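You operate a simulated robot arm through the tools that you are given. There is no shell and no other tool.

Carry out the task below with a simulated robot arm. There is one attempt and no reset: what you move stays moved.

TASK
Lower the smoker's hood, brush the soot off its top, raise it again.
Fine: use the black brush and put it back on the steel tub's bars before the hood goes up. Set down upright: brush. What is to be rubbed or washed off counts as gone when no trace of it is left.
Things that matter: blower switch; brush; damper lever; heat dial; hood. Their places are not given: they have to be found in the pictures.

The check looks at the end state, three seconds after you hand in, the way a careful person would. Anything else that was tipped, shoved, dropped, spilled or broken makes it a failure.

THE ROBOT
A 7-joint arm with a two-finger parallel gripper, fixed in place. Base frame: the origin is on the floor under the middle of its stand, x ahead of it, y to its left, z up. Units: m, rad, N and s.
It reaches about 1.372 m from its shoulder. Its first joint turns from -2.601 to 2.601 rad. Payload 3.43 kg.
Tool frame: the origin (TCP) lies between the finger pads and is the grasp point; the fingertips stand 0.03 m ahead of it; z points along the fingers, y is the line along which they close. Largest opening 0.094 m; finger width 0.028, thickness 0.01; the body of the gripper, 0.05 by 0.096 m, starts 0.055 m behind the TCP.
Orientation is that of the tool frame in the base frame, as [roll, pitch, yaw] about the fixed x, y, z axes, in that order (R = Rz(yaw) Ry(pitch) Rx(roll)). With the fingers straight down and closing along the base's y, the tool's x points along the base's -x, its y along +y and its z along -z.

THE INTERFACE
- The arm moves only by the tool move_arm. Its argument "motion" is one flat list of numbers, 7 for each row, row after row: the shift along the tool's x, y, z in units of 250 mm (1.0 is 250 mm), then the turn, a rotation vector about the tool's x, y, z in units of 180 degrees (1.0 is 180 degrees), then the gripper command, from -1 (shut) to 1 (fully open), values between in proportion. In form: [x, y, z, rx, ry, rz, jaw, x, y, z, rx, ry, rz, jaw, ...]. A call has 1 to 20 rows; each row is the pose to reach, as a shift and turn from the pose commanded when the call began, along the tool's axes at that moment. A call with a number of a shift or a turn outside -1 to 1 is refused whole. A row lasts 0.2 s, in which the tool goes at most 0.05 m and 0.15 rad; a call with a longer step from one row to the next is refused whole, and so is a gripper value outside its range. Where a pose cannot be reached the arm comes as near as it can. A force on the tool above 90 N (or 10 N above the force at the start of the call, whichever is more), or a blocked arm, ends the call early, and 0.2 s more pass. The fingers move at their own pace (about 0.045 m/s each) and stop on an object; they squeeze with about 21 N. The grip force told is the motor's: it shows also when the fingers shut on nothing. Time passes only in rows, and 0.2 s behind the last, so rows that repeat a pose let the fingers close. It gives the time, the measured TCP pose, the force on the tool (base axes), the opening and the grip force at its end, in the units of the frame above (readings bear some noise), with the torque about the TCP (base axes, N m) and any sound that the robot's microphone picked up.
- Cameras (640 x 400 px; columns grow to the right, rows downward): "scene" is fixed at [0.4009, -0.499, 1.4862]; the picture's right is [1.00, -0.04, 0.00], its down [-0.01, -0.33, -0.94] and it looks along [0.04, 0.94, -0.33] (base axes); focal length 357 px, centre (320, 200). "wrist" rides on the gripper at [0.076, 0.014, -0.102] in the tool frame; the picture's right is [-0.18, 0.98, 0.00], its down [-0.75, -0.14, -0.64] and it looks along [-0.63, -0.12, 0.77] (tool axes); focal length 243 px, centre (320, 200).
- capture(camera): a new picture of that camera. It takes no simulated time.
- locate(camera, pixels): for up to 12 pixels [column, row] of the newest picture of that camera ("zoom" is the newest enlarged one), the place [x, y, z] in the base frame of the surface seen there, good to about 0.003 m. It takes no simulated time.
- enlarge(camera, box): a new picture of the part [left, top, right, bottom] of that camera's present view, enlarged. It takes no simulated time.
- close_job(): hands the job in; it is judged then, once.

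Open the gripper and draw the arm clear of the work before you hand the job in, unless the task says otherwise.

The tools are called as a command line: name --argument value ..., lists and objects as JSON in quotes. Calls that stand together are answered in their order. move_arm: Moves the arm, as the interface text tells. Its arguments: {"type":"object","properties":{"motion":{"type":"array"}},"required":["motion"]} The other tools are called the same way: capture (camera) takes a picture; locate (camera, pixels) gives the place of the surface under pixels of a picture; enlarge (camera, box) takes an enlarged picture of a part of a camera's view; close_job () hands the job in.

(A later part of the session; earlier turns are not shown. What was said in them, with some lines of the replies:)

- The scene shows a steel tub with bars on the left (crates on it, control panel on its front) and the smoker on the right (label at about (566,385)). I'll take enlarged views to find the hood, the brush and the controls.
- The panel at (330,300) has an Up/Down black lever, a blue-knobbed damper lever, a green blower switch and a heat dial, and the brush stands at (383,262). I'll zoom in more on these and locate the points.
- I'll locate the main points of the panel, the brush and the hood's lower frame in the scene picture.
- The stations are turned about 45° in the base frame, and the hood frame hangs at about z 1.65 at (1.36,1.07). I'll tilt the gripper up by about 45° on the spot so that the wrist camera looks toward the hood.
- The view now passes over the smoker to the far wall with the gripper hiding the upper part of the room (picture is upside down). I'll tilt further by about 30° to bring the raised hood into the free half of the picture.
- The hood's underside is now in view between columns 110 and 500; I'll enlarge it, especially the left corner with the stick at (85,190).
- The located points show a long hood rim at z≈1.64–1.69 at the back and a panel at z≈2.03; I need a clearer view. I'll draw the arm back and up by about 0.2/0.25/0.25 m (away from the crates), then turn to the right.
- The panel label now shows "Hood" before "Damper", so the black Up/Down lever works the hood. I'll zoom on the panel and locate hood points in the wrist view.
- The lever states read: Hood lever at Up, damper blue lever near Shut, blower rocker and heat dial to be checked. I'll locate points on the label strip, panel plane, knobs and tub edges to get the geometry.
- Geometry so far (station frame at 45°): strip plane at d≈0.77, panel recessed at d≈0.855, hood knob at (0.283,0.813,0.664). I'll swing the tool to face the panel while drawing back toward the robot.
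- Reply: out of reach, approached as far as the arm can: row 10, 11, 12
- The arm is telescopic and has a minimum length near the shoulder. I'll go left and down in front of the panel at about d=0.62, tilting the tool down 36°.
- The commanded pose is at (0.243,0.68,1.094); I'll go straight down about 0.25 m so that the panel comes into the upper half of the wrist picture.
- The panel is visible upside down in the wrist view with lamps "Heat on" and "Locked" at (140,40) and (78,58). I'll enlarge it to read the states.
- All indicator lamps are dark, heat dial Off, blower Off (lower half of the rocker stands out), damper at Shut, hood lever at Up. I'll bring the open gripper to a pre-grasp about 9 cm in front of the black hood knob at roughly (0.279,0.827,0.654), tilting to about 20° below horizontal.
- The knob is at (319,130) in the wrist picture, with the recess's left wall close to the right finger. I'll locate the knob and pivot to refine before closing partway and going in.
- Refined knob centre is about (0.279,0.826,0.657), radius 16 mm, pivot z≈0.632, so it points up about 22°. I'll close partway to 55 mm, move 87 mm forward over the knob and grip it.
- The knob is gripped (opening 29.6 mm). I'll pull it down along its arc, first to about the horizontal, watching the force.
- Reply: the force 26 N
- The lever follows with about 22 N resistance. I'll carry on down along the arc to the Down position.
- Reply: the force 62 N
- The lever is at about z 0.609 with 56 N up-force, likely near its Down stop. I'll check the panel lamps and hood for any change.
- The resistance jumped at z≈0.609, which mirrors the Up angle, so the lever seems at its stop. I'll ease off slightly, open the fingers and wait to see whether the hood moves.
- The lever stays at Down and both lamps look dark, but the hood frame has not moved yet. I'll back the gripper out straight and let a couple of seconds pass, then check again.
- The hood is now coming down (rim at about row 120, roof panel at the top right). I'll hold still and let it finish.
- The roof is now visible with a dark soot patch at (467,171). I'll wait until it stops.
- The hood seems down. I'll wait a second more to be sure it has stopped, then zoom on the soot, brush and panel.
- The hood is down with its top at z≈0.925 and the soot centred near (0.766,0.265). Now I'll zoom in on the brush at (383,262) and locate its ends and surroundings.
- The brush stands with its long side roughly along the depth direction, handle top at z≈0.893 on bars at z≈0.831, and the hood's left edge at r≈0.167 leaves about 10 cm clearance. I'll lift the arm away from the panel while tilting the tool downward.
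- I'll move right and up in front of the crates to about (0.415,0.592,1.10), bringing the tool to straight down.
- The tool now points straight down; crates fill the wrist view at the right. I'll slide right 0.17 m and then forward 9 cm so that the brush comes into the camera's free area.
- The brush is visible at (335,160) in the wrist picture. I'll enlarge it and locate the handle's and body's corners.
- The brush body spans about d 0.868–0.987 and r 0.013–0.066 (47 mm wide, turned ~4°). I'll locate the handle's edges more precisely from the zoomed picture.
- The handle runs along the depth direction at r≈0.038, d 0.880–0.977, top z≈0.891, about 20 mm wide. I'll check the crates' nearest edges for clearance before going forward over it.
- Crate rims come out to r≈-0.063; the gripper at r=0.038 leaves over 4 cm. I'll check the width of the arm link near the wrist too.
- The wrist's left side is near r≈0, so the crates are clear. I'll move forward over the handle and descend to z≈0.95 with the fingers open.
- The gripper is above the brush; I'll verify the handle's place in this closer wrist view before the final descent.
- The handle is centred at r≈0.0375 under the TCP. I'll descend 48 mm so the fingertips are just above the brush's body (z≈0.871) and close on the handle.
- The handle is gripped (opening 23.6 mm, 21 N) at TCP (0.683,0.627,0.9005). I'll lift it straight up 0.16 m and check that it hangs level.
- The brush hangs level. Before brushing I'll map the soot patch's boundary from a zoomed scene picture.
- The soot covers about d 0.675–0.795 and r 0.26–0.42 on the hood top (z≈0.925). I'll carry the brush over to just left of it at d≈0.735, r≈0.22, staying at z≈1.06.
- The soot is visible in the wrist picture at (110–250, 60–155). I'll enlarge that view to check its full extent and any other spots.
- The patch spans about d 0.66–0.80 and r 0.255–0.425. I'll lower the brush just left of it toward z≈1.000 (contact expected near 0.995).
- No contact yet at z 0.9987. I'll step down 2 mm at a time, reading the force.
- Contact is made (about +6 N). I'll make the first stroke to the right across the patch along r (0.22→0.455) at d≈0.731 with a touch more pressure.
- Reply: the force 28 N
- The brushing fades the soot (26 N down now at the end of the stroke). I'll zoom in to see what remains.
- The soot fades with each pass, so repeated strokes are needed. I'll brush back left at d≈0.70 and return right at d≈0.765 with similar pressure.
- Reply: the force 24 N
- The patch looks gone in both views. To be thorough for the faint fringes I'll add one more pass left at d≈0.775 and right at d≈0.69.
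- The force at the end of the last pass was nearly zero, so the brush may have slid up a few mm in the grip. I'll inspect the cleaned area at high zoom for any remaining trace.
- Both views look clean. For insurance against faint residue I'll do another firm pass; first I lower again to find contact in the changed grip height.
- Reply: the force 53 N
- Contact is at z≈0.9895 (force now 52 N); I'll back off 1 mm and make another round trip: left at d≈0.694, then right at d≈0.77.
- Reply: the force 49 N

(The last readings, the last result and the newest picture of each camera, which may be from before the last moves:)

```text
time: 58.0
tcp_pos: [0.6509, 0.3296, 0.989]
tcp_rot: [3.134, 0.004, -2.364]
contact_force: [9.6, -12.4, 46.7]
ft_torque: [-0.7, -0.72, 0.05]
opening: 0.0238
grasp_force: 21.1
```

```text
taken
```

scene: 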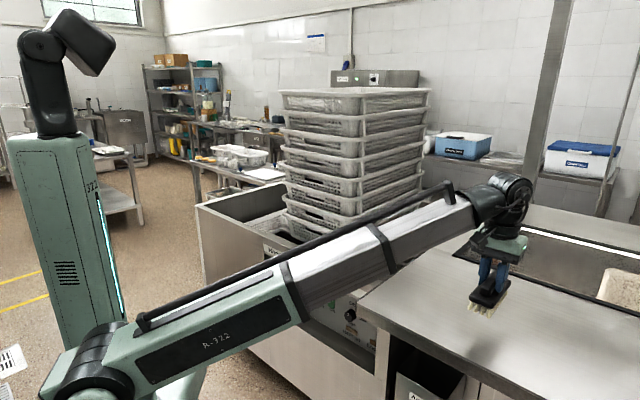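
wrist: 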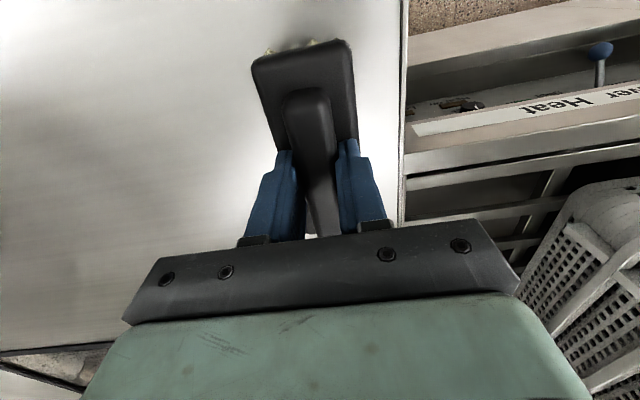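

I'm at the left end with 47 N; I'll ease 0.8 mm and stroke right at d≈0.77.

move_arm --motion '[-0.1, 0, -0.003, 0, 0, 0, -1, -0.2, 0, -0.003, 0, 0, 0, -1, -0.3, -0.05, -0.003, 0, 0, 0, -1, -0.3, -0.15, -0.003, 0, 0, 0, -1, -0.3, -0.25, -0.003, 0, 0, 0, -1, -0.3, -0.35, -0.003, 0, 0, 0, -1, -0.3, -0.45, -0.003, 0, 0, 0, -1, -0.3, -0.55, -0.003, 0, 0, 0, -1, -0.3, -0.65, -0.003, 0, 0, 0, -1, -0.3, -0.75, -0.003, 0, 0, 0, -1, -0.3, -0.85, -0.003, 0, 0, 0, -1, -0.3, -0.91, -0.003, 0, 0, 0, -1]'

capture --camera "wrist"

```text
time: 60.6
tcp_pos: [0.8655, 0.222, 0.9897]
tcp_rot: [3.136, 0.005, -2.359]
contact_force: [-10.2, 12.4, 49.8]
ft_torque: [-0.38, 0.54, -0.2]
opening: 0.0236
grasp_force: 21.1
```

```text
taken
```

wrist: 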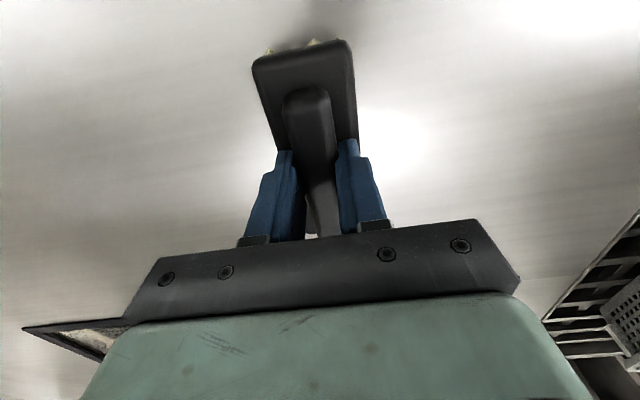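

Firm contact (50 N) throughout, that is plenty. I'll lift 7.5 cm and carry the brush left, then look at the cleaned area.

move_arm --motion '[0, 0, -0.06, 0, 0, 0, -1, 0, 0, -0.18, 0, 0, 0, -1, 0, 0, -0.3, 0, 0, 0, -1, 0, 0.13, -0.32, 0, 0, 0, -1, 0, 0.27, -0.32, 0, 0, 0, -1, 0, 0.41, -0.32, 0, 0, 0, -1, 0, 0.55, -0.32, 0, 0, 0, -1, 0, 0.69, -0.32, 0, 0, 0, -1, 0, 0.83, -0.32, 0, 0, 0, -1, 0, 0.97, -0.32, 0, 0, 0, -1]'

capture --camera "wrist"

capture --camera "scene"

enlarge --camera "scene" --box '[400, 265, 528, 345]'

enlarge --camera "wrist" --box '[0, 0, 280, 175]'

```text
time: 62.8
tcp_pos: [0.6965, 0.3946, 1.0676]
tcp_rot: [3.132, 0.002, -2.362]
contact_force: [0.1, -0.4, -1.7]
ft_torque: [0.0, 0.02, -0.03]
opening: 0.0236
grasp_force: 21.2
```

```text
taken
```

wrist: 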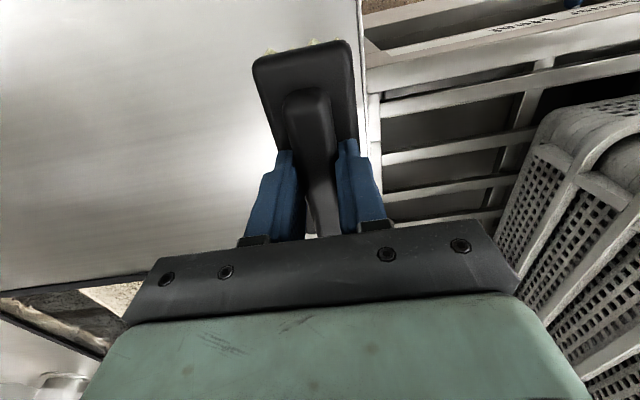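

```text
taken
```

scene: 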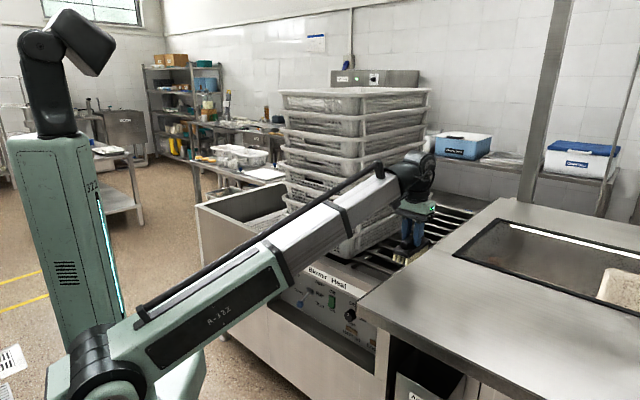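

```text
5.00 times, centred on (464, 305) of scene
```

zoom: 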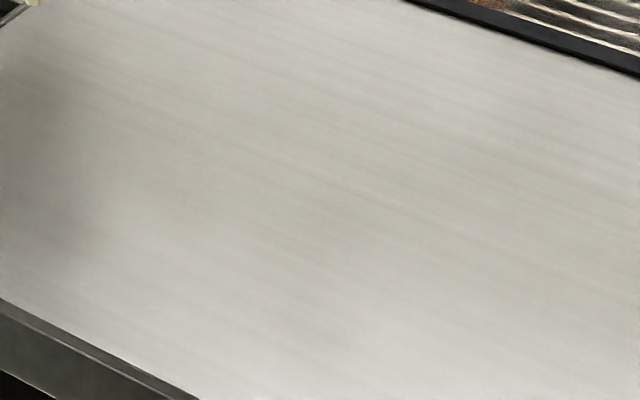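

```text
2.29 times, centred on (140, 88) of wrist
```

zoom: 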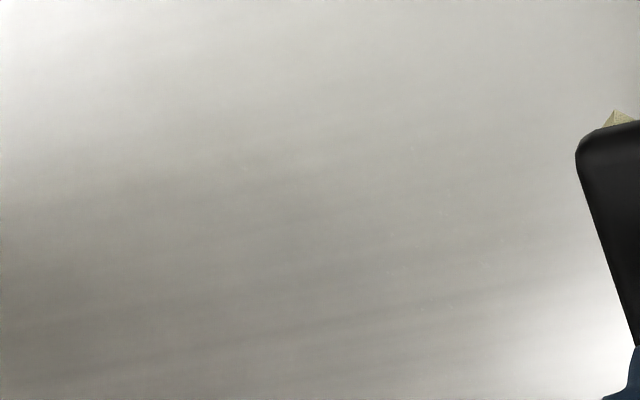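

The hood top is clean everywhere. I'll carry the brush back above its old place on the bars, TCP about (0.683,0.627,1.068).

move_arm --motion '[-0.05, 0.12, 0, 0, 0, 0, -1, -0.11, 0.25, 0, 0, 0, 0, -1, -0.18, 0.38, 0, 0, 0, 0, -1, -0.26, 0.51, 0, 0, 0, 0, -1, -0.35, 0.62, 0, 0, 0, 0, -1, -0.48, 0.69, 0, 0, 0, 0, -1, -0.615, 0.699, 0, 0, 0, 0, -1, -0.615, 0.699, 0, 0, 0, 0, -1]'

capture --camera "wrist"

enlarge --camera "scene" --box '[330, 170, 458, 250]'

```text
time: 64.6
tcp_pos: [0.6804, 0.6247, 1.0694]
tcp_rot: [3.133, 0.004, -2.362]
contact_force: [0.4, -0.5, -2.1]
ft_torque: [0.0, -0.02, 0.01]
opening: 0.0232
grasp_force: 21.2
```

```text
taken
```

wrist: 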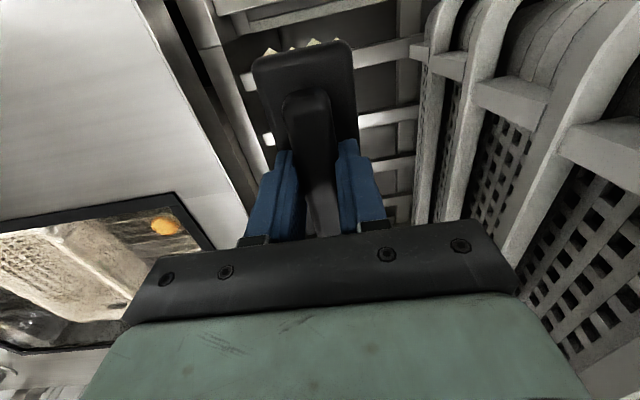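

```text
5.00 times, centred on (394, 210) of scene
```

zoom: 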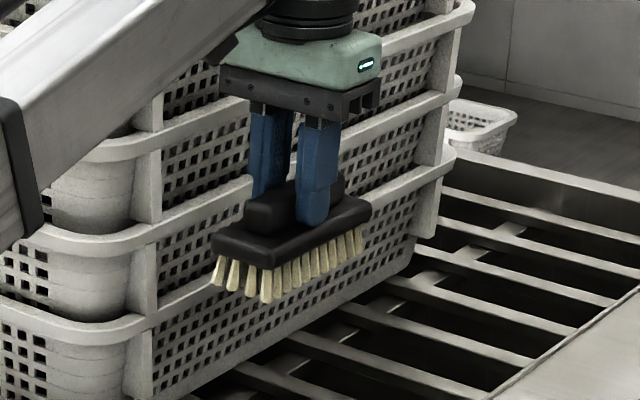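

The brush is level in the grip. I'll lower it to about 1 cm above the bars (TCP z≈0.905).

move_arm --motion '[-0.01, 0, 0.12, 0, 0, 0, -1, -0.01, 0, 0.26, 0, 0, 0, -1, -0.01, 0, 0.4, 0, 0, 0, -1, -0.01, 0, 0.52, 0, 0, 0, -1, -0.01, 0, 0.61, 0, 0, 0, -1, -0.01, 0, 0.655, 0, 0, 0, -1, -0.01, 0, 0.655, 0, 0, 0, -1]'

move_arm --motion '[0, 0, 0.012, 0, 0, 0, -1, 0, 0, 0.02, 0, 0, 0, -1, 0, 0, 0.028, 0, 0, 0, -1]'

enlarge --camera "scene" --box '[340, 215, 436, 275]'

```text
time: 66.2
tcp_pos: [0.6834, 0.6281, 0.9088]
tcp_rot: [3.134, 0.004, -2.361]
contact_force: [-0.6, -0.5, -1.9]
ft_torque: [-0.02, 0.01, -0.02]
opening: 0.0235
grasp_force: 20.8
```

```text
time: 67.0
tcp_pos: [0.6829, 0.629, 0.9014]
tcp_rot: [3.133, 0.003, -2.362]
contact_force: [-0.6, 0.4, -1.1]
ft_torque: [0.01, 0.03, -0.01]
opening: 0.0235
grasp_force: 20.8
```

```text
6.67 times, centred on (388, 245) of scene
```

zoom: 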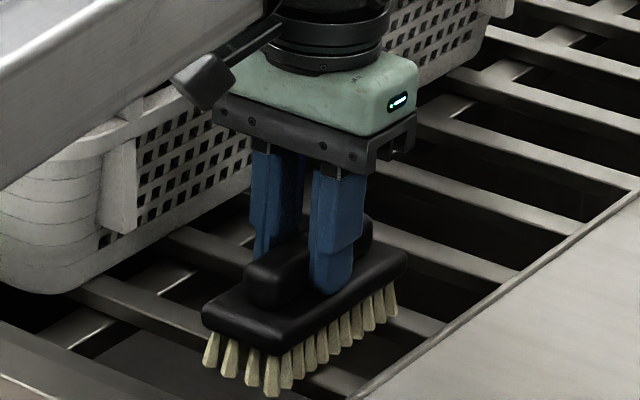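

At z 0.9014 there is no contact yet. I'll step down further in about 1–2 mm steps until the bars carry the brush.

move_arm --motion '[0, 0, 0.008, 0, 0, 0, -1, 0, 0, 0.014, 0, 0, 0, -1]'

move_arm --motion '[0, 0, 0.004, 0, 0, 0, -1, 0, 0, 0.006, 0, 0, 0, -1]'

```text
time: 67.6
tcp_pos: [0.6835, 0.6284, 0.8993]
tcp_rot: [3.134, 0.004, -2.362]
contact_force: [0.1, -0.2, 7.9]
ft_torque: [-0.29, 0.04, -0.03]
opening: 0.0237
grasp_force: 21.0
```

```text
time: 68.2
tcp_pos: [0.6835, 0.629, 0.8969]
tcp_rot: [3.133, 0.006, -2.361]
contact_force: [4.3, 9.7, 34.1]
ft_torque: [-0.47, 0.1, 0.02]
opening: 0.0236
grasp_force: 21.7
```

The brush rests on the bars (34 N). I'll ease off about 1.2 mm, open the fingers and hold.

move_arm --motion '[0, 0, -0.006, 0, 0, 0, -1, 0, 0, -0.006, 0, 0, 0, -0.3, 0, 0, -0.006, 0, 0, 0, 0.2, 0, 0, -0.006, 0, 0, 0, 0.6, 0, 0, -0.006, 0, 0, 0, 0.6, 0, 0, -0.006, 0, 0, 0, 0.6, 0, 0, -0.006, 0, 0, 0, 0.6]'

capture --camera "wrist"

enlarge --camera "scene" --box '[340, 215, 436, 275]'

```text
time: 69.8
tcp_pos: [0.6817, 0.6263, 0.8978]
tcp_rot: [3.136, 0.001, -2.362]
contact_force: [-1.9, -5.6, 22.0]
ft_torque: [-0.84, -0.48, -0.38]
opening: 0.0769
grasp_force: 1.3
```

```text
taken
```

wrist: 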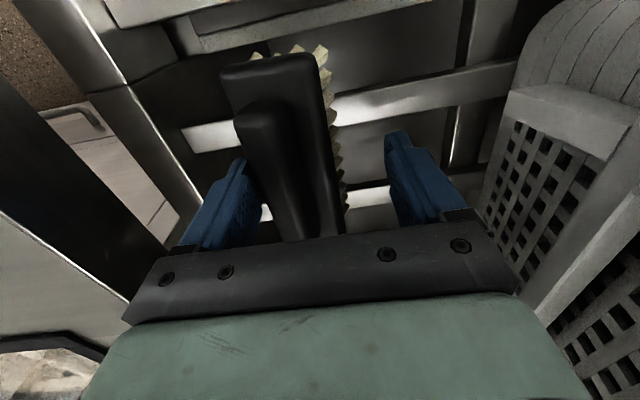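

```text
6.67 times, centred on (388, 245) of scene
```

zoom: 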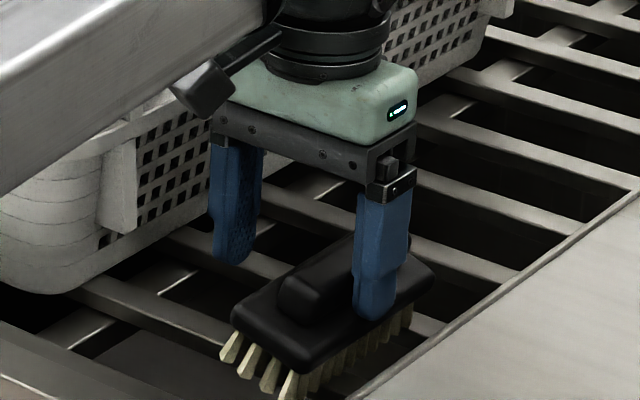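

The right finger's tip was still pressing on the brush body and tilted it. I'll raise slowly a few millimetres so that the brush can settle back onto its bristles.

move_arm --motion '[0, 0, -0.004, 0, 0, 0, 0.6, 0, 0, -0.008, 0, 0, 0, 0.6, 0, 0, -0.012, 0, 0, 0, 0.6, 0, 0, -0.016, 0, 0, 0, 0.6]'

capture --camera "wrist"

enlarge --camera "scene" --box '[340, 215, 436, 275]'

```text
time: 70.8
tcp_pos: [0.6836, 0.6294, 0.9029]
tcp_rot: [3.132, 0.005, -2.362]
contact_force: [-0.2, 0.1, 0.4]
ft_torque: [-0.04, 0.0, -0.01]
opening: 0.0751
grasp_force: 0.1
```

```text
taken
```

wrist: 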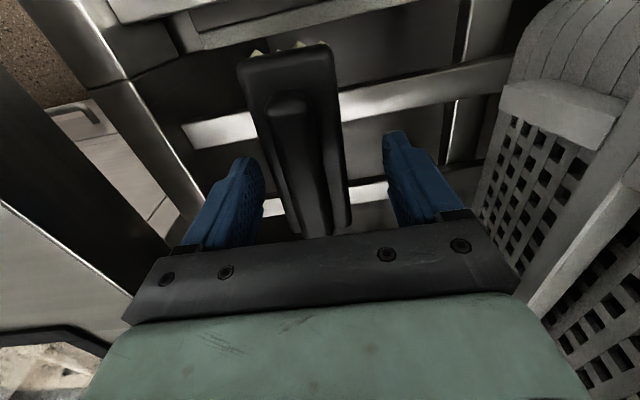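

```text
6.67 times, centred on (388, 245) of scene
```

zoom: 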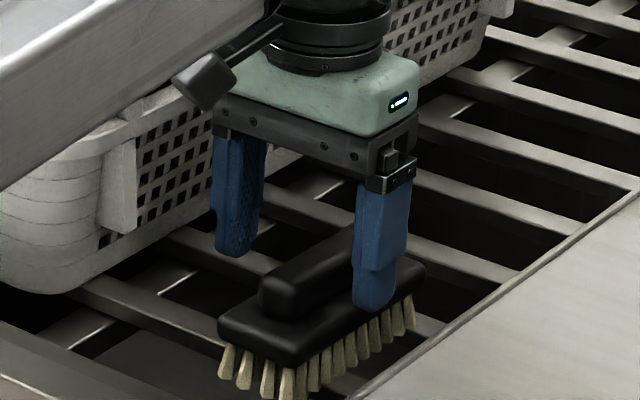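

The brush has settled upright again, about 1 cm to the right of before, with no contact force. I'll lift straight up 15 cm.

move_arm --motion '[0, 0, -0.03, 0, 0, 0, 0.6, 0, 0, -0.08, 0, 0, 0, 0.6, 0, 0, -0.15, 0, 0, 0, 0.6, 0, 0, -0.25, 0, 0, 0, 0.8, 0, 0, -0.37, 0, 0, 0, 1, 0, 0, -0.49, 0, 0, 0, 1, 0, 0, -0.6, 0, 0, 0, 1]'

capture --camera "wrist"

enlarge --camera "scene" --box '[340, 230, 436, 290]'

capture --camera "scene"

```text
time: 72.4
tcp_pos: [0.6839, 0.6273, 1.0497]
tcp_rot: [3.134, 0.004, -2.362]
contact_force: [-0.3, -0.5, -0.3]
ft_torque: [0.0, -0.01, -0.02]
opening: 0.0942
grasp_force: 0.1
```

```text
taken
```

wrist: 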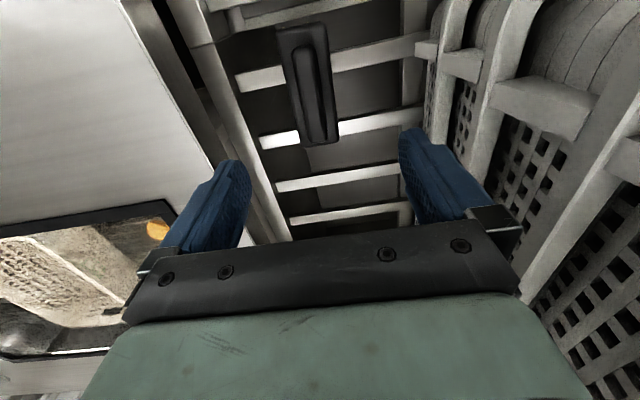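

```text
6.67 times, centred on (388, 260) of scene
```

zoom: 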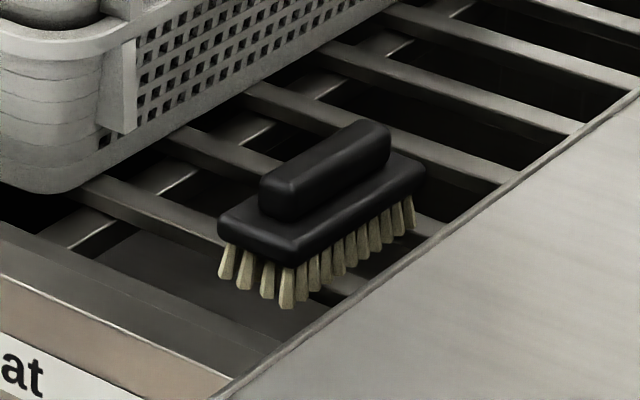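

```text
taken
```

scene: 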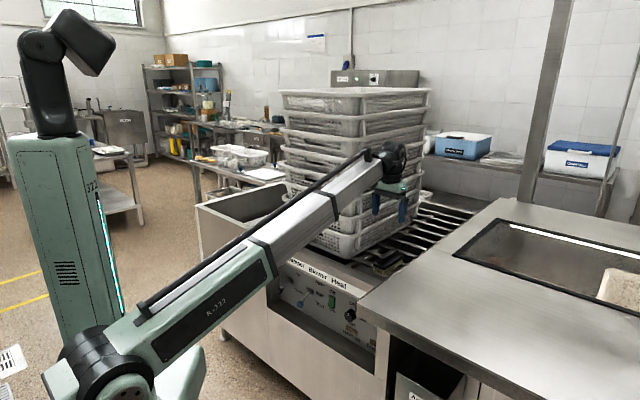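

The brush stands upright on the bars. I'll check its levelness by locating points on it.

locate --camera "zoom" --pixels '[[285, 180], [370, 135], [235, 220], [300, 245], [405, 175], [320, 165], [230, 275], [290, 305], [440, 235], [150, 205]]'

locate --camera "wrist" --pixels '[[303, 50], [320, 130], [280, 30], [325, 27], [300, 140], [336, 138], [310, 90]]'

```text
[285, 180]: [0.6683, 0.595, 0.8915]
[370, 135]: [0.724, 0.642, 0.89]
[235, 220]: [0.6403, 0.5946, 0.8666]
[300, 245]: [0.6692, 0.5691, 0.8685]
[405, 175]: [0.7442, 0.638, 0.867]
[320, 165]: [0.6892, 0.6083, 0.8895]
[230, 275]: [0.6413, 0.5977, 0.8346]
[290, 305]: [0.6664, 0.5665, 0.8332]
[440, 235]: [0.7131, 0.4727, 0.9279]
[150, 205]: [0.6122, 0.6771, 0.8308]
```

```text
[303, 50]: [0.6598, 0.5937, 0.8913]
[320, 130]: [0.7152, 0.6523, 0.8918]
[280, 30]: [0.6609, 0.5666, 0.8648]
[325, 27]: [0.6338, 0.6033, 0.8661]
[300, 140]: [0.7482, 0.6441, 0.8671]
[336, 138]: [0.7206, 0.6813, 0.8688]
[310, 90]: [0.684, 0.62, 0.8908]
```

The brush is level (handle top 0.891, body 0.867, bristle tips on the bars). Now I'll retreat backwards and then left in front of the crates toward the panel.

move_arm --motion '[0.14, 0, -0.04, 0, 0, 0, 1, 0.29, 0, -0.08, 0, 0, 0, 1, 0.44, 0, -0.12, 0, 0, 0, 1, 0.59, 0, -0.16, 0, 0, 0, 1, 0.74, 0, -0.18, 0, 0, 0, 1, 0.868, 0.05, -0.18, 0, 0, 0, 1, 0.868, 0.2, -0.18, 0, 0, 0, 1, 0.868, 0.35, -0.18, 0, 0, 0, 1, 0.868, 0.5, -0.18, 0, 0, 0, 1, 0.868, 0.652, -0.18, 0, 0, 0, 1]'

capture --camera "scene"

```text
time: 74.6
tcp_pos: [0.4162, 0.5917, 1.0966]
tcp_rot: [3.134, 0.003, -2.361]
contact_force: [0.0, 0.3, 0.2]
ft_torque: [0.0, 0.01, 0.0]
opening: 0.0938
grasp_force: 0.0
```

```text
taken
```

scene: 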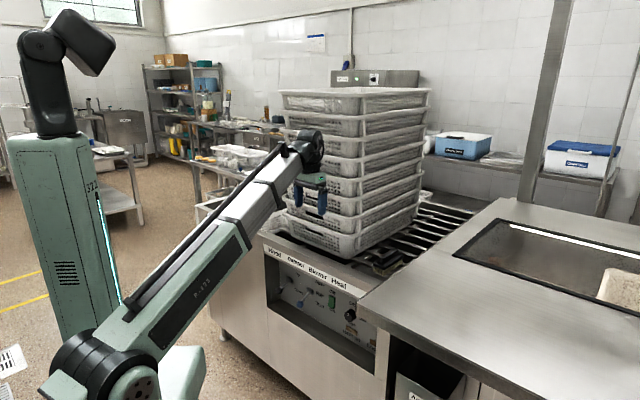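

I'll go left and down to the front of the hood lever, tilting the tool 20° forward as on the way out.

move_arm --motion '[0.018, 0.11, 0.099, 0, -0.014, 0, 1, 0.037, 0.22, 0.198, 0, -0.028, 0, 1, 0.055, 0.33, 0.297, 0, -0.042, 0, 1, 0.074, 0.44, 0.396, 0, -0.056, 0, 1, 0.092, 0.55, 0.495, 0, -0.07, 0, 1, 0.111, 0.66, 0.594, 0, -0.083, 0, 1, 0.13, 0.77, 0.693, 0, -0.097, 0, 1, 0.148, 0.88, 0.792, 0, -0.111, 0, 1]'

```text
time: 76.4
tcp_pos: [0.2314, 0.7191, 0.9042]
tcp_rot: [3.134, 0.353, -2.366]
contact_force: [-0.8, -0.6, 0.2]
ft_torque: [0.0, 0.04, -0.02]
opening: 0.0939
grasp_force: 0.0
```

I'll lower to the pre-grasp in front of the lever (TCP about (0.204,0.754,0.648)), tilting to 70° again.

move_arm --motion '[0.042, 0.022, 0.121, 0, -0.02, 0, 1, 0.084, 0.044, 0.242, 0, -0.055, 0, 1, 0.126, 0.066, 0.363, 0, -0.092, 0, 1, 0.168, 0.088, 0.484, 0, -0.13, 0, 1, 0.209, 0.11, 0.605, 0, -0.168, 0, 1, 0.251, 0.132, 0.726, 0, -0.205, 0, 0.7, 0.293, 0.154, 0.847, 0, -0.242, 0, 0.5, 0.335, 0.176, 0.968, 0, -0.278, 0, 0.3]'

capture --camera "wrist"

capture --camera "scene"

```text
time: 78.2
tcp_pos: [0.2028, 0.7585, 0.6462]
tcp_rot: [3.118, 1.226, -2.384]
contact_force: [0.5, -0.3, 0.5]
ft_torque: [0.0, 0.01, 0.0]
opening: 0.061
grasp_force: 0.0
```

```text
taken
```

wrist: 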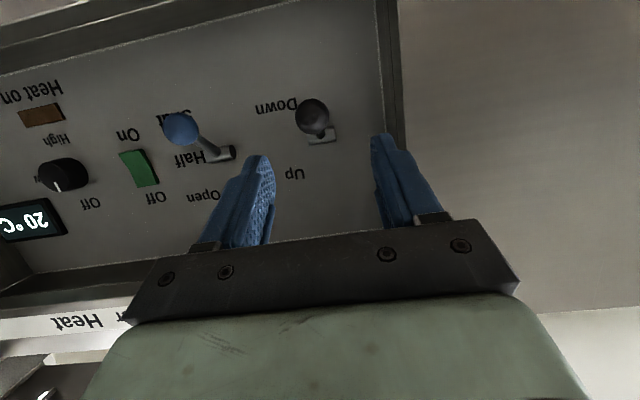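

```text
taken
```

scene: 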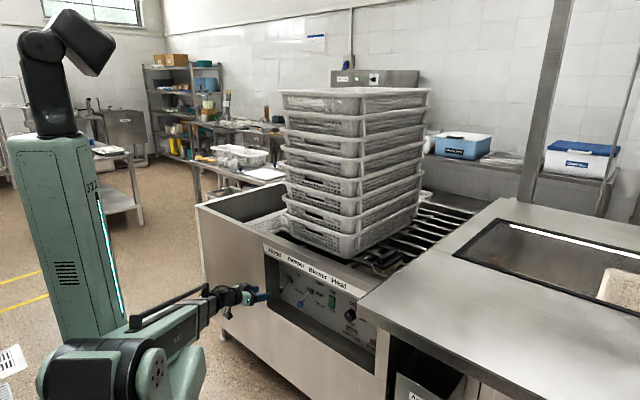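

The hood lever's knob is at (313,116). I'll locate it and check the Locked lamp before gripping.

locate --camera "wrist" --pixels '[[313, 116], [299, 117], [327, 116], [320, 137], [180, 128]]'

enlarge --camera "wrist" --box '[0, 60, 200, 185]'

enlarge --camera "scene" --box '[340, 230, 436, 290]'

```text
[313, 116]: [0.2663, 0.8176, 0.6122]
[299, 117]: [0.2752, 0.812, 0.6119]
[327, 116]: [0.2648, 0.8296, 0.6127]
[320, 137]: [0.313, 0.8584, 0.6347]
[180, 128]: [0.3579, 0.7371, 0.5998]
```

```text
3.20 times, centred on (100, 122) of wrist
```

zoom: 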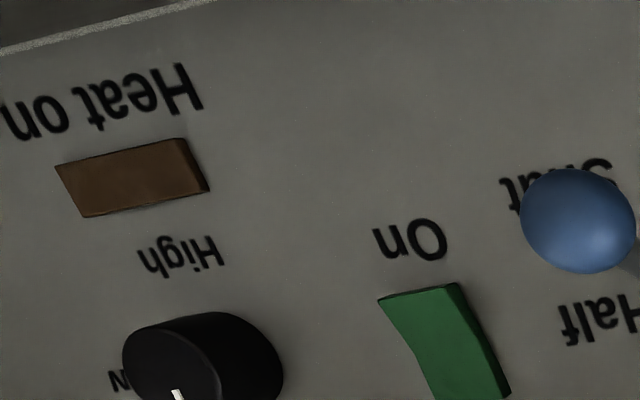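

```text
6.67 times, centred on (388, 260) of scene
```

zoom: 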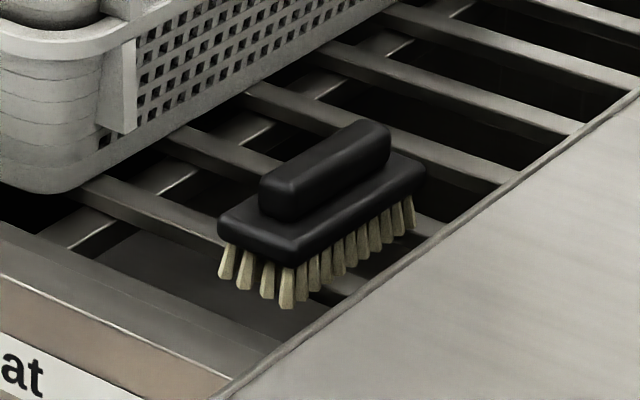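

Knob centre now about (0.2786,0.827,0.611). I'll move 108 mm forward along the tool axis over it and grip.

move_arm --motion '[0, -0.01, 0.05, 0, 0, 0, 0.25, -0.002, -0.019, 0.13, 0, 0, 0, 0.25, -0.004, -0.019, 0.23, 0, 0, 0, 0.25, -0.006, -0.019, 0.33, 0, 0, 0, 0.25, -0.006, -0.019, 0.433, 0, 0, 0, 0.25, -0.006, -0.019, 0.433, 0, 0, 0, 0.25, -0.006, -0.019, 0.433, 0, 0, 0, -1, -0.006, -0.019, 0.433, 0, 0, 0, -1, -0.006, -0.019, 0.433, 0, 0, 0, -1, -0.006, -0.019, 0.433, 0, 0, 0, -1]'

capture --camera "wrist"

```text
time: 80.4
tcp_pos: [0.281, 0.8254, 0.6117]
tcp_rot: [3.12, 1.226, -2.388]
contact_force: [27.0, -22.4, -5.3]
ft_torque: [-0.18, 0.36, 0.33]
opening: 0.0294
grasp_force: 44.9
```

```text
taken
```

wrist: 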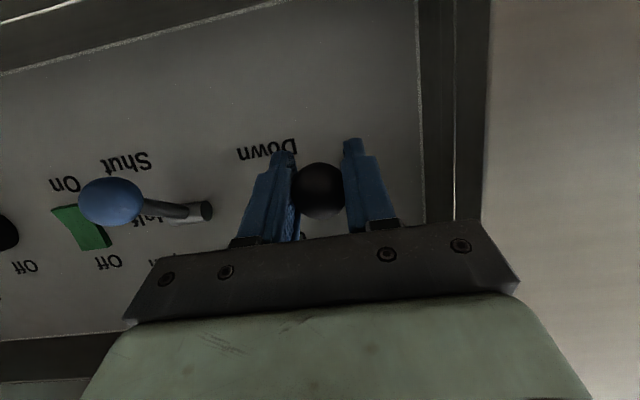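

The knob is gripped, but I stand about 3 mm too far left (35 N sideways). I'll recentre and lift the lever along its arc up to about horizontal first.

move_arm --motion '[0, -0.014, 0, 0, 0, 0, -1, -0.0325, -0.014, -0.022, 0, 0, 0, -1, -0.0745, -0.014, -0.041, 0, 0, 0, -1]'

move_arm --motion '[-0.0445, 0, -0.012, 0, 0, 0, -1, -0.0835, 0, -0.016, 0, 0, 0, -1, -0.1115, 0, -0.015, 0, 0, 0, -1]'

capture --camera "wrist"

```text
time: 81.2
tcp_pos: [0.2785, 0.8224, 0.6302]
tcp_rot: [3.116, 1.222, -2.385]
contact_force: [-5.3, -7.4, -22.2]
ft_torque: [-0.95, 0.87, 0.11]
opening: 0.0296
grasp_force: 44.9
```

```text
time: 82.0
tcp_pos: [0.2816, 0.8274, 0.6579]
tcp_rot: [3.116, 1.227, -2.382]
contact_force: [-25.7, 1.1, -13.0]
ft_torque: [-0.7, 0.99, 0.22]
opening: 0.0296
grasp_force: 45.4
```

```text
taken
```

wrist: 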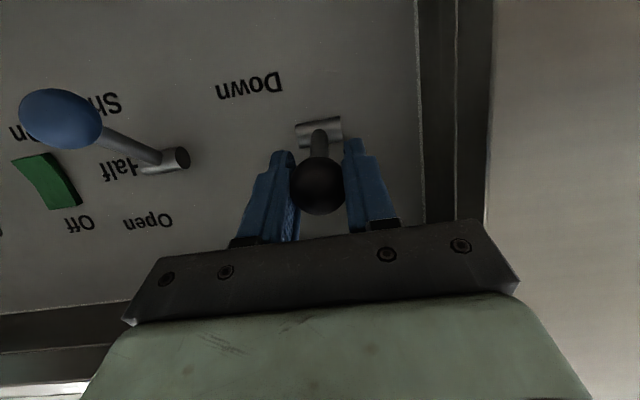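

The lever is at z≈0.658, near its original Up position. I'll nudge it up 3 mm more to seat it while easing the side loads.

move_arm --motion '[-0.008, 0.006, -0.008, 0, 0, 0, -1, -0.016, 0.007, -0.01, 0, 0, 0, -1, -0.02, 0.007, -0.01, 0, 0, 0, -1]'

enlarge --camera "scene" --box '[260, 250, 388, 330]'

```text
time: 82.8
tcp_pos: [0.2827, 0.8279, 0.6599]
tcp_rot: [3.119, 1.221, -2.383]
contact_force: [-3.8, 15.1, -54.2]
ft_torque: [0.67, -0.67, 0.06]
opening: 0.03
grasp_force: 45.1
```

```text
5.00 times, centred on (324, 290) of scene
```

zoom: 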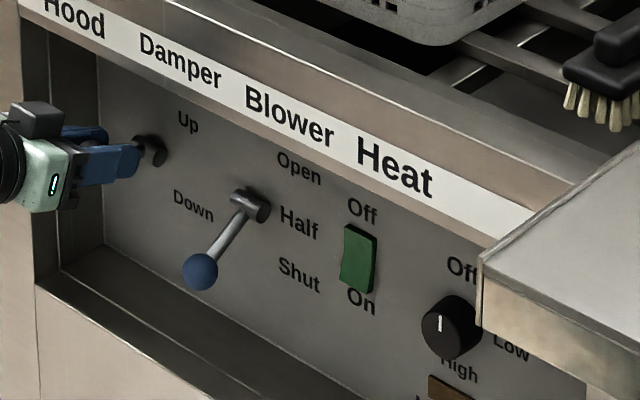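

The lever is at its upper stop (54 N). I'll ease off, open the fingers and back straight out.

move_arm --motion '[0.02, -0.002, 0.005, 0, 0, 0, -1, 0.02, -0.002, 0.005, 0, 0, 0, -0.2, 0.02, -0.002, 0.005, 0, 0, 0, 0.2, 0.02, -0.002, 0.005, 0, 0, 0, 0.2, 0.02, -0.002, 0.005, 0, 0, 0, 0.2, 0.02, -0.002, -0.05, 0, 0, 0, 0.2, 0.02, -0.002, -0.14, 0, 0, 0, 0.2, 0.02, -0.002, -0.24, 0, 0, 0, 0.2, 0.02, -0.002, -0.35, 0, 0, 0, 0.2, 0.02, -0.002, -0.46, 0, 0, 0, 0.3]'

capture --camera "wrist"

capture --camera "scene"

```text
time: 85.0
tcp_pos: [0.2071, 0.745, 0.6983]
tcp_rot: [3.117, 1.224, -2.385]
contact_force: [0.8, -0.4, -0.4]
ft_torque: [-0.05, 0.01, 0.03]
opening: 0.0608
grasp_force: 0.0
```

```text
taken
```

wrist: 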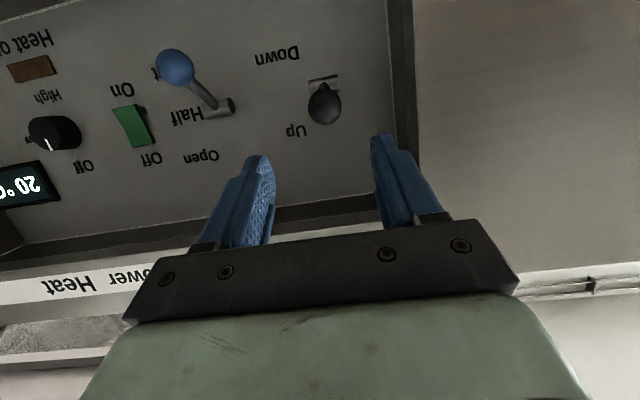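

```text
taken
```

scene: 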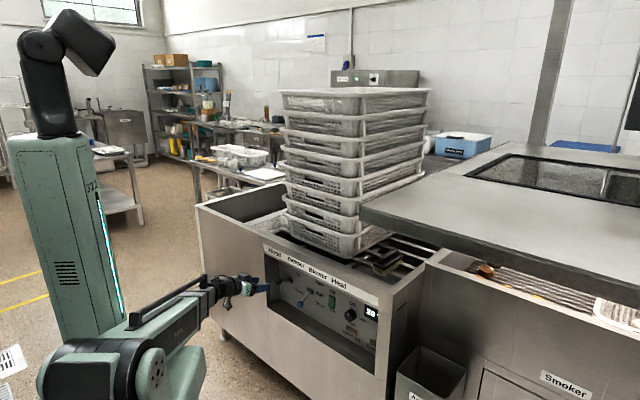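

The hood is rising and the lever stays at Up. I'll hold still until it is fully up.

move_arm --motion '[0, 0, 0, 0, 0, 0, 0.3, 0, 0, 0, 0, 0, 0, 0.3, 0, 0, 0, 0, 0, 0, 0.3, 0, 0, 0, 0, 0, 0, 0.3, 0, 0, 0, 0, 0, 0, 0.3, 0, 0, 0, 0, 0, 0, 0.3, 0, 0, 0, 0, 0, 0, 0.3, 0, 0, 0, 0, 0, 0, 0.3, 0, 0, 0, 0, 0, 0, 0.3, 0, 0, 0, 0, 0, 0, 0.3, 0, 0, 0, 0, 0, 0, 0.3, 0, 0, 0, 0, 0, 0, 0.3, 0, 0, 0, 0, 0, 0, 0.3, 0, 0, 0, 0, 0, 0, 0.3, 0, 0, 0, 0, 0, 0, 0.3]'

capture --camera "scene"

move_arm --motion '[0, 0, 0, 0, 0, 0, 0.3, 0, 0, 0, 0, 0, 0, 0.3, 0, 0, 0, 0, 0, 0, 0.3, 0, 0, 0, 0, 0, 0, 0.3, 0, 0, 0, 0, 0, 0, 0.3, 0, 0, 0, 0, 0, 0, 0.3, 0, 0, 0, 0, 0, 0, 0.3, 0, 0, 0, 0, 0, 0, 0.3, 0, 0, 0, 0, 0, 0, 0.3, 0, 0, 0, 0, 0, 0, 0.3, 0, 0, 0, 0, 0, 0, 0.3, 0, 0, 0, 0, 0, 0, 0.3, 0, 0, 0, 0, 0, 0, 0.3, 0, 0, 0, 0, 0, 0, 0.3, 0, 0, 0, 0, 0, 0, 0.3]'

capture --camera "scene"

enlarge --camera "scene" --box '[512, 0, 640, 80]'

```text
time: 88.2
tcp_pos: [0.2067, 0.7471, 0.6987]
tcp_rot: [3.119, 1.225, -2.384]
contact_force: [-0.6, 0.2, 0.6]
ft_torque: [0.02, 0.01, 0.01]
opening: 0.061
grasp_force: 0.0
```

```text
taken
```

scene: 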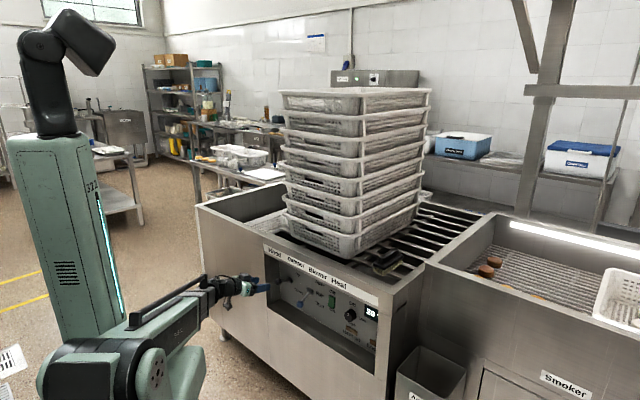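

```text
time: 91.4
tcp_pos: [0.2074, 0.7467, 0.6979]
tcp_rot: [3.119, 1.224, -2.385]
contact_force: [0.0, 0.3, -0.2]
ft_torque: [0.0, -0.03, -0.01]
opening: 0.0613
grasp_force: 0.0
```

```text
taken
```

scene: 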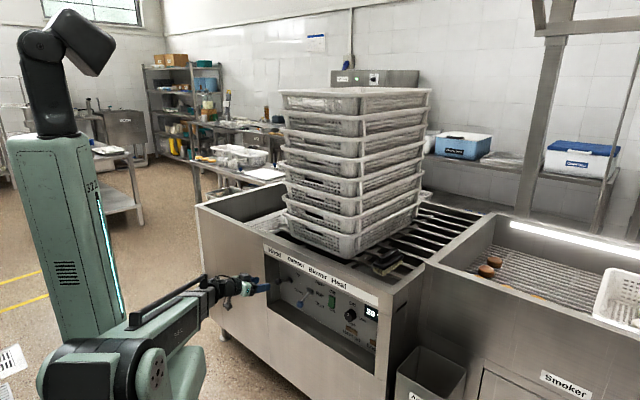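

```text
5.00 times, centred on (576, 40) of scene
```

zoom: 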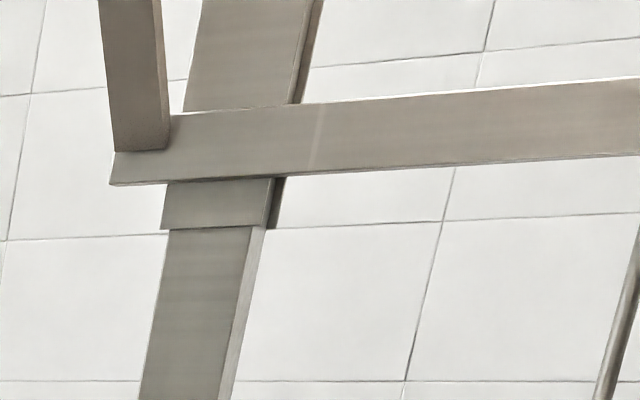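

The hood is back exactly at its initial raised height. I'll check the panel and brush once more.

enlarge --camera "scene" --box '[260, 250, 388, 330]'

enlarge --camera "scene" --box '[340, 230, 436, 290]'

enlarge --camera "scene" --box '[400, 200, 640, 350]'

enlarge --camera "wrist" --box '[0, 0, 400, 250]'

```text
5.00 times, centred on (324, 290) of scene
```

zoom: 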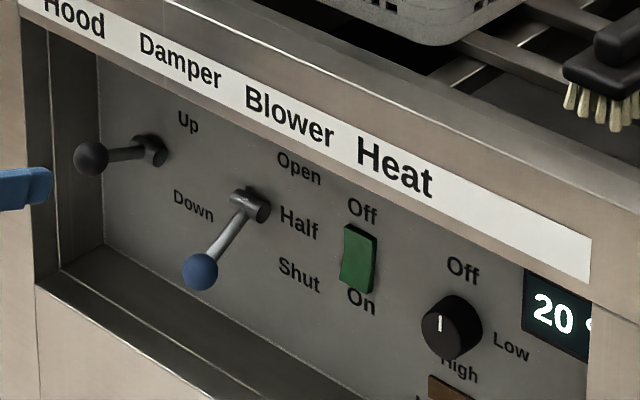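

```text
6.67 times, centred on (388, 260) of scene
```

zoom: 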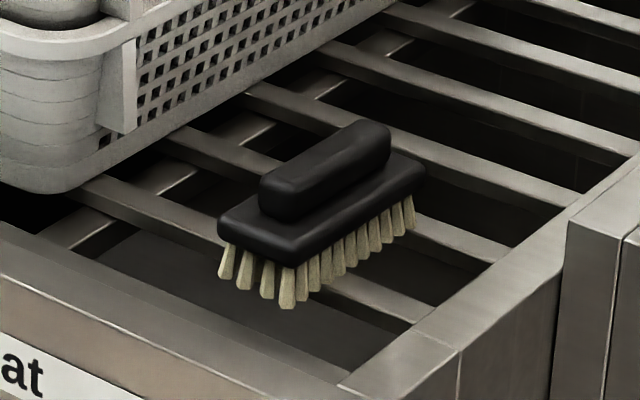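

```text
2.67 times, centred on (520, 275) of scene
```

zoom: 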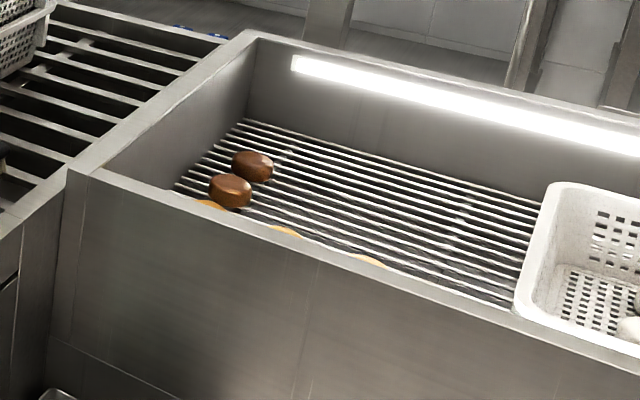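

```text
1.60 times, centred on (200, 125) of wrist
```

zoom: 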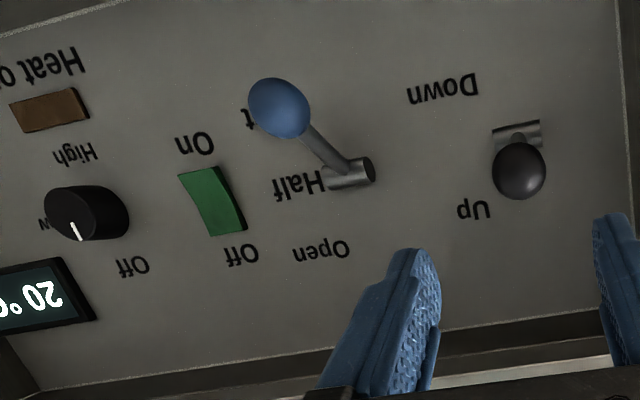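

Everything is in place: hood up, lever at Up, damper, blower and heat unchanged, brush upright on the bars. I'll open the gripper and draw the arm clear upward, away from the panel.

move_arm --motion '[-0.118, -0.02, -0.06, 0, 0.02, 0, 0.6, -0.236, -0.04, -0.12, 0, 0.055, 0, 1, -0.354, -0.06, -0.18, 0, 0.092, 0, 1, -0.472, -0.08, -0.23, 0, 0.13, 0, 1, -0.59, -0.1, -0.28, 0, 0.168, 0, 1, -0.708, -0.121, -0.32, 0, 0.205, 0, 1, -0.826, -0.141, -0.36, 0, 0.242, 0, 1, -0.943, -0.161, -0.4, 0, 0.278, 0, 1]'

capture --camera "scene"

```text
time: 93.2
tcp_pos: [0.2264, 0.7084, 0.9511]
tcp_rot: [3.135, 0.349, -2.363]
contact_force: [0.5, 0.5, 0.1]
ft_torque: [0.01, 0.03, -0.03]
opening: 0.0937
grasp_force: 0.0
```

```text
taken
```

scene: 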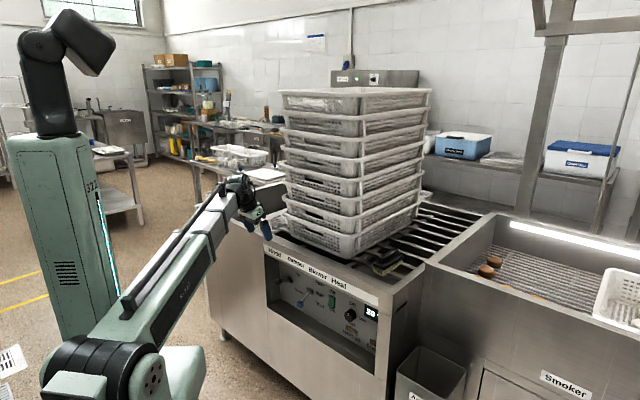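

The arm is clear with the gripper open and the scene matches the wanted end state (hood up at row ~35, brush at (385,265), panel unchanged). I hand the job in.

close_job

```text
The job is handed in.
```

The job is done and handed in. I lowered the hood, brushed the soot off its top until no trace showed, put the brush back on the tub's bars, and raised the hood again.

- **Soot:** I made repeated passes over the patch. Zoomed pictures from both cameras showed a clean surface before the hood went up.
- **Brush:** it stands upright and level on the bars, about 1 cm to the right of where it was. When I released it, a finger tipped it briefly. It settled back onto its bristles, and I checked it again after the hood went up.
- **Hood:** it is back at its original raised height, with its lever at Up.
- **Other controls:** the damper, blower and heat dial are as I found them (Shut, Off, Off).

The gripper is open and the arm is drawn clear of the panel.
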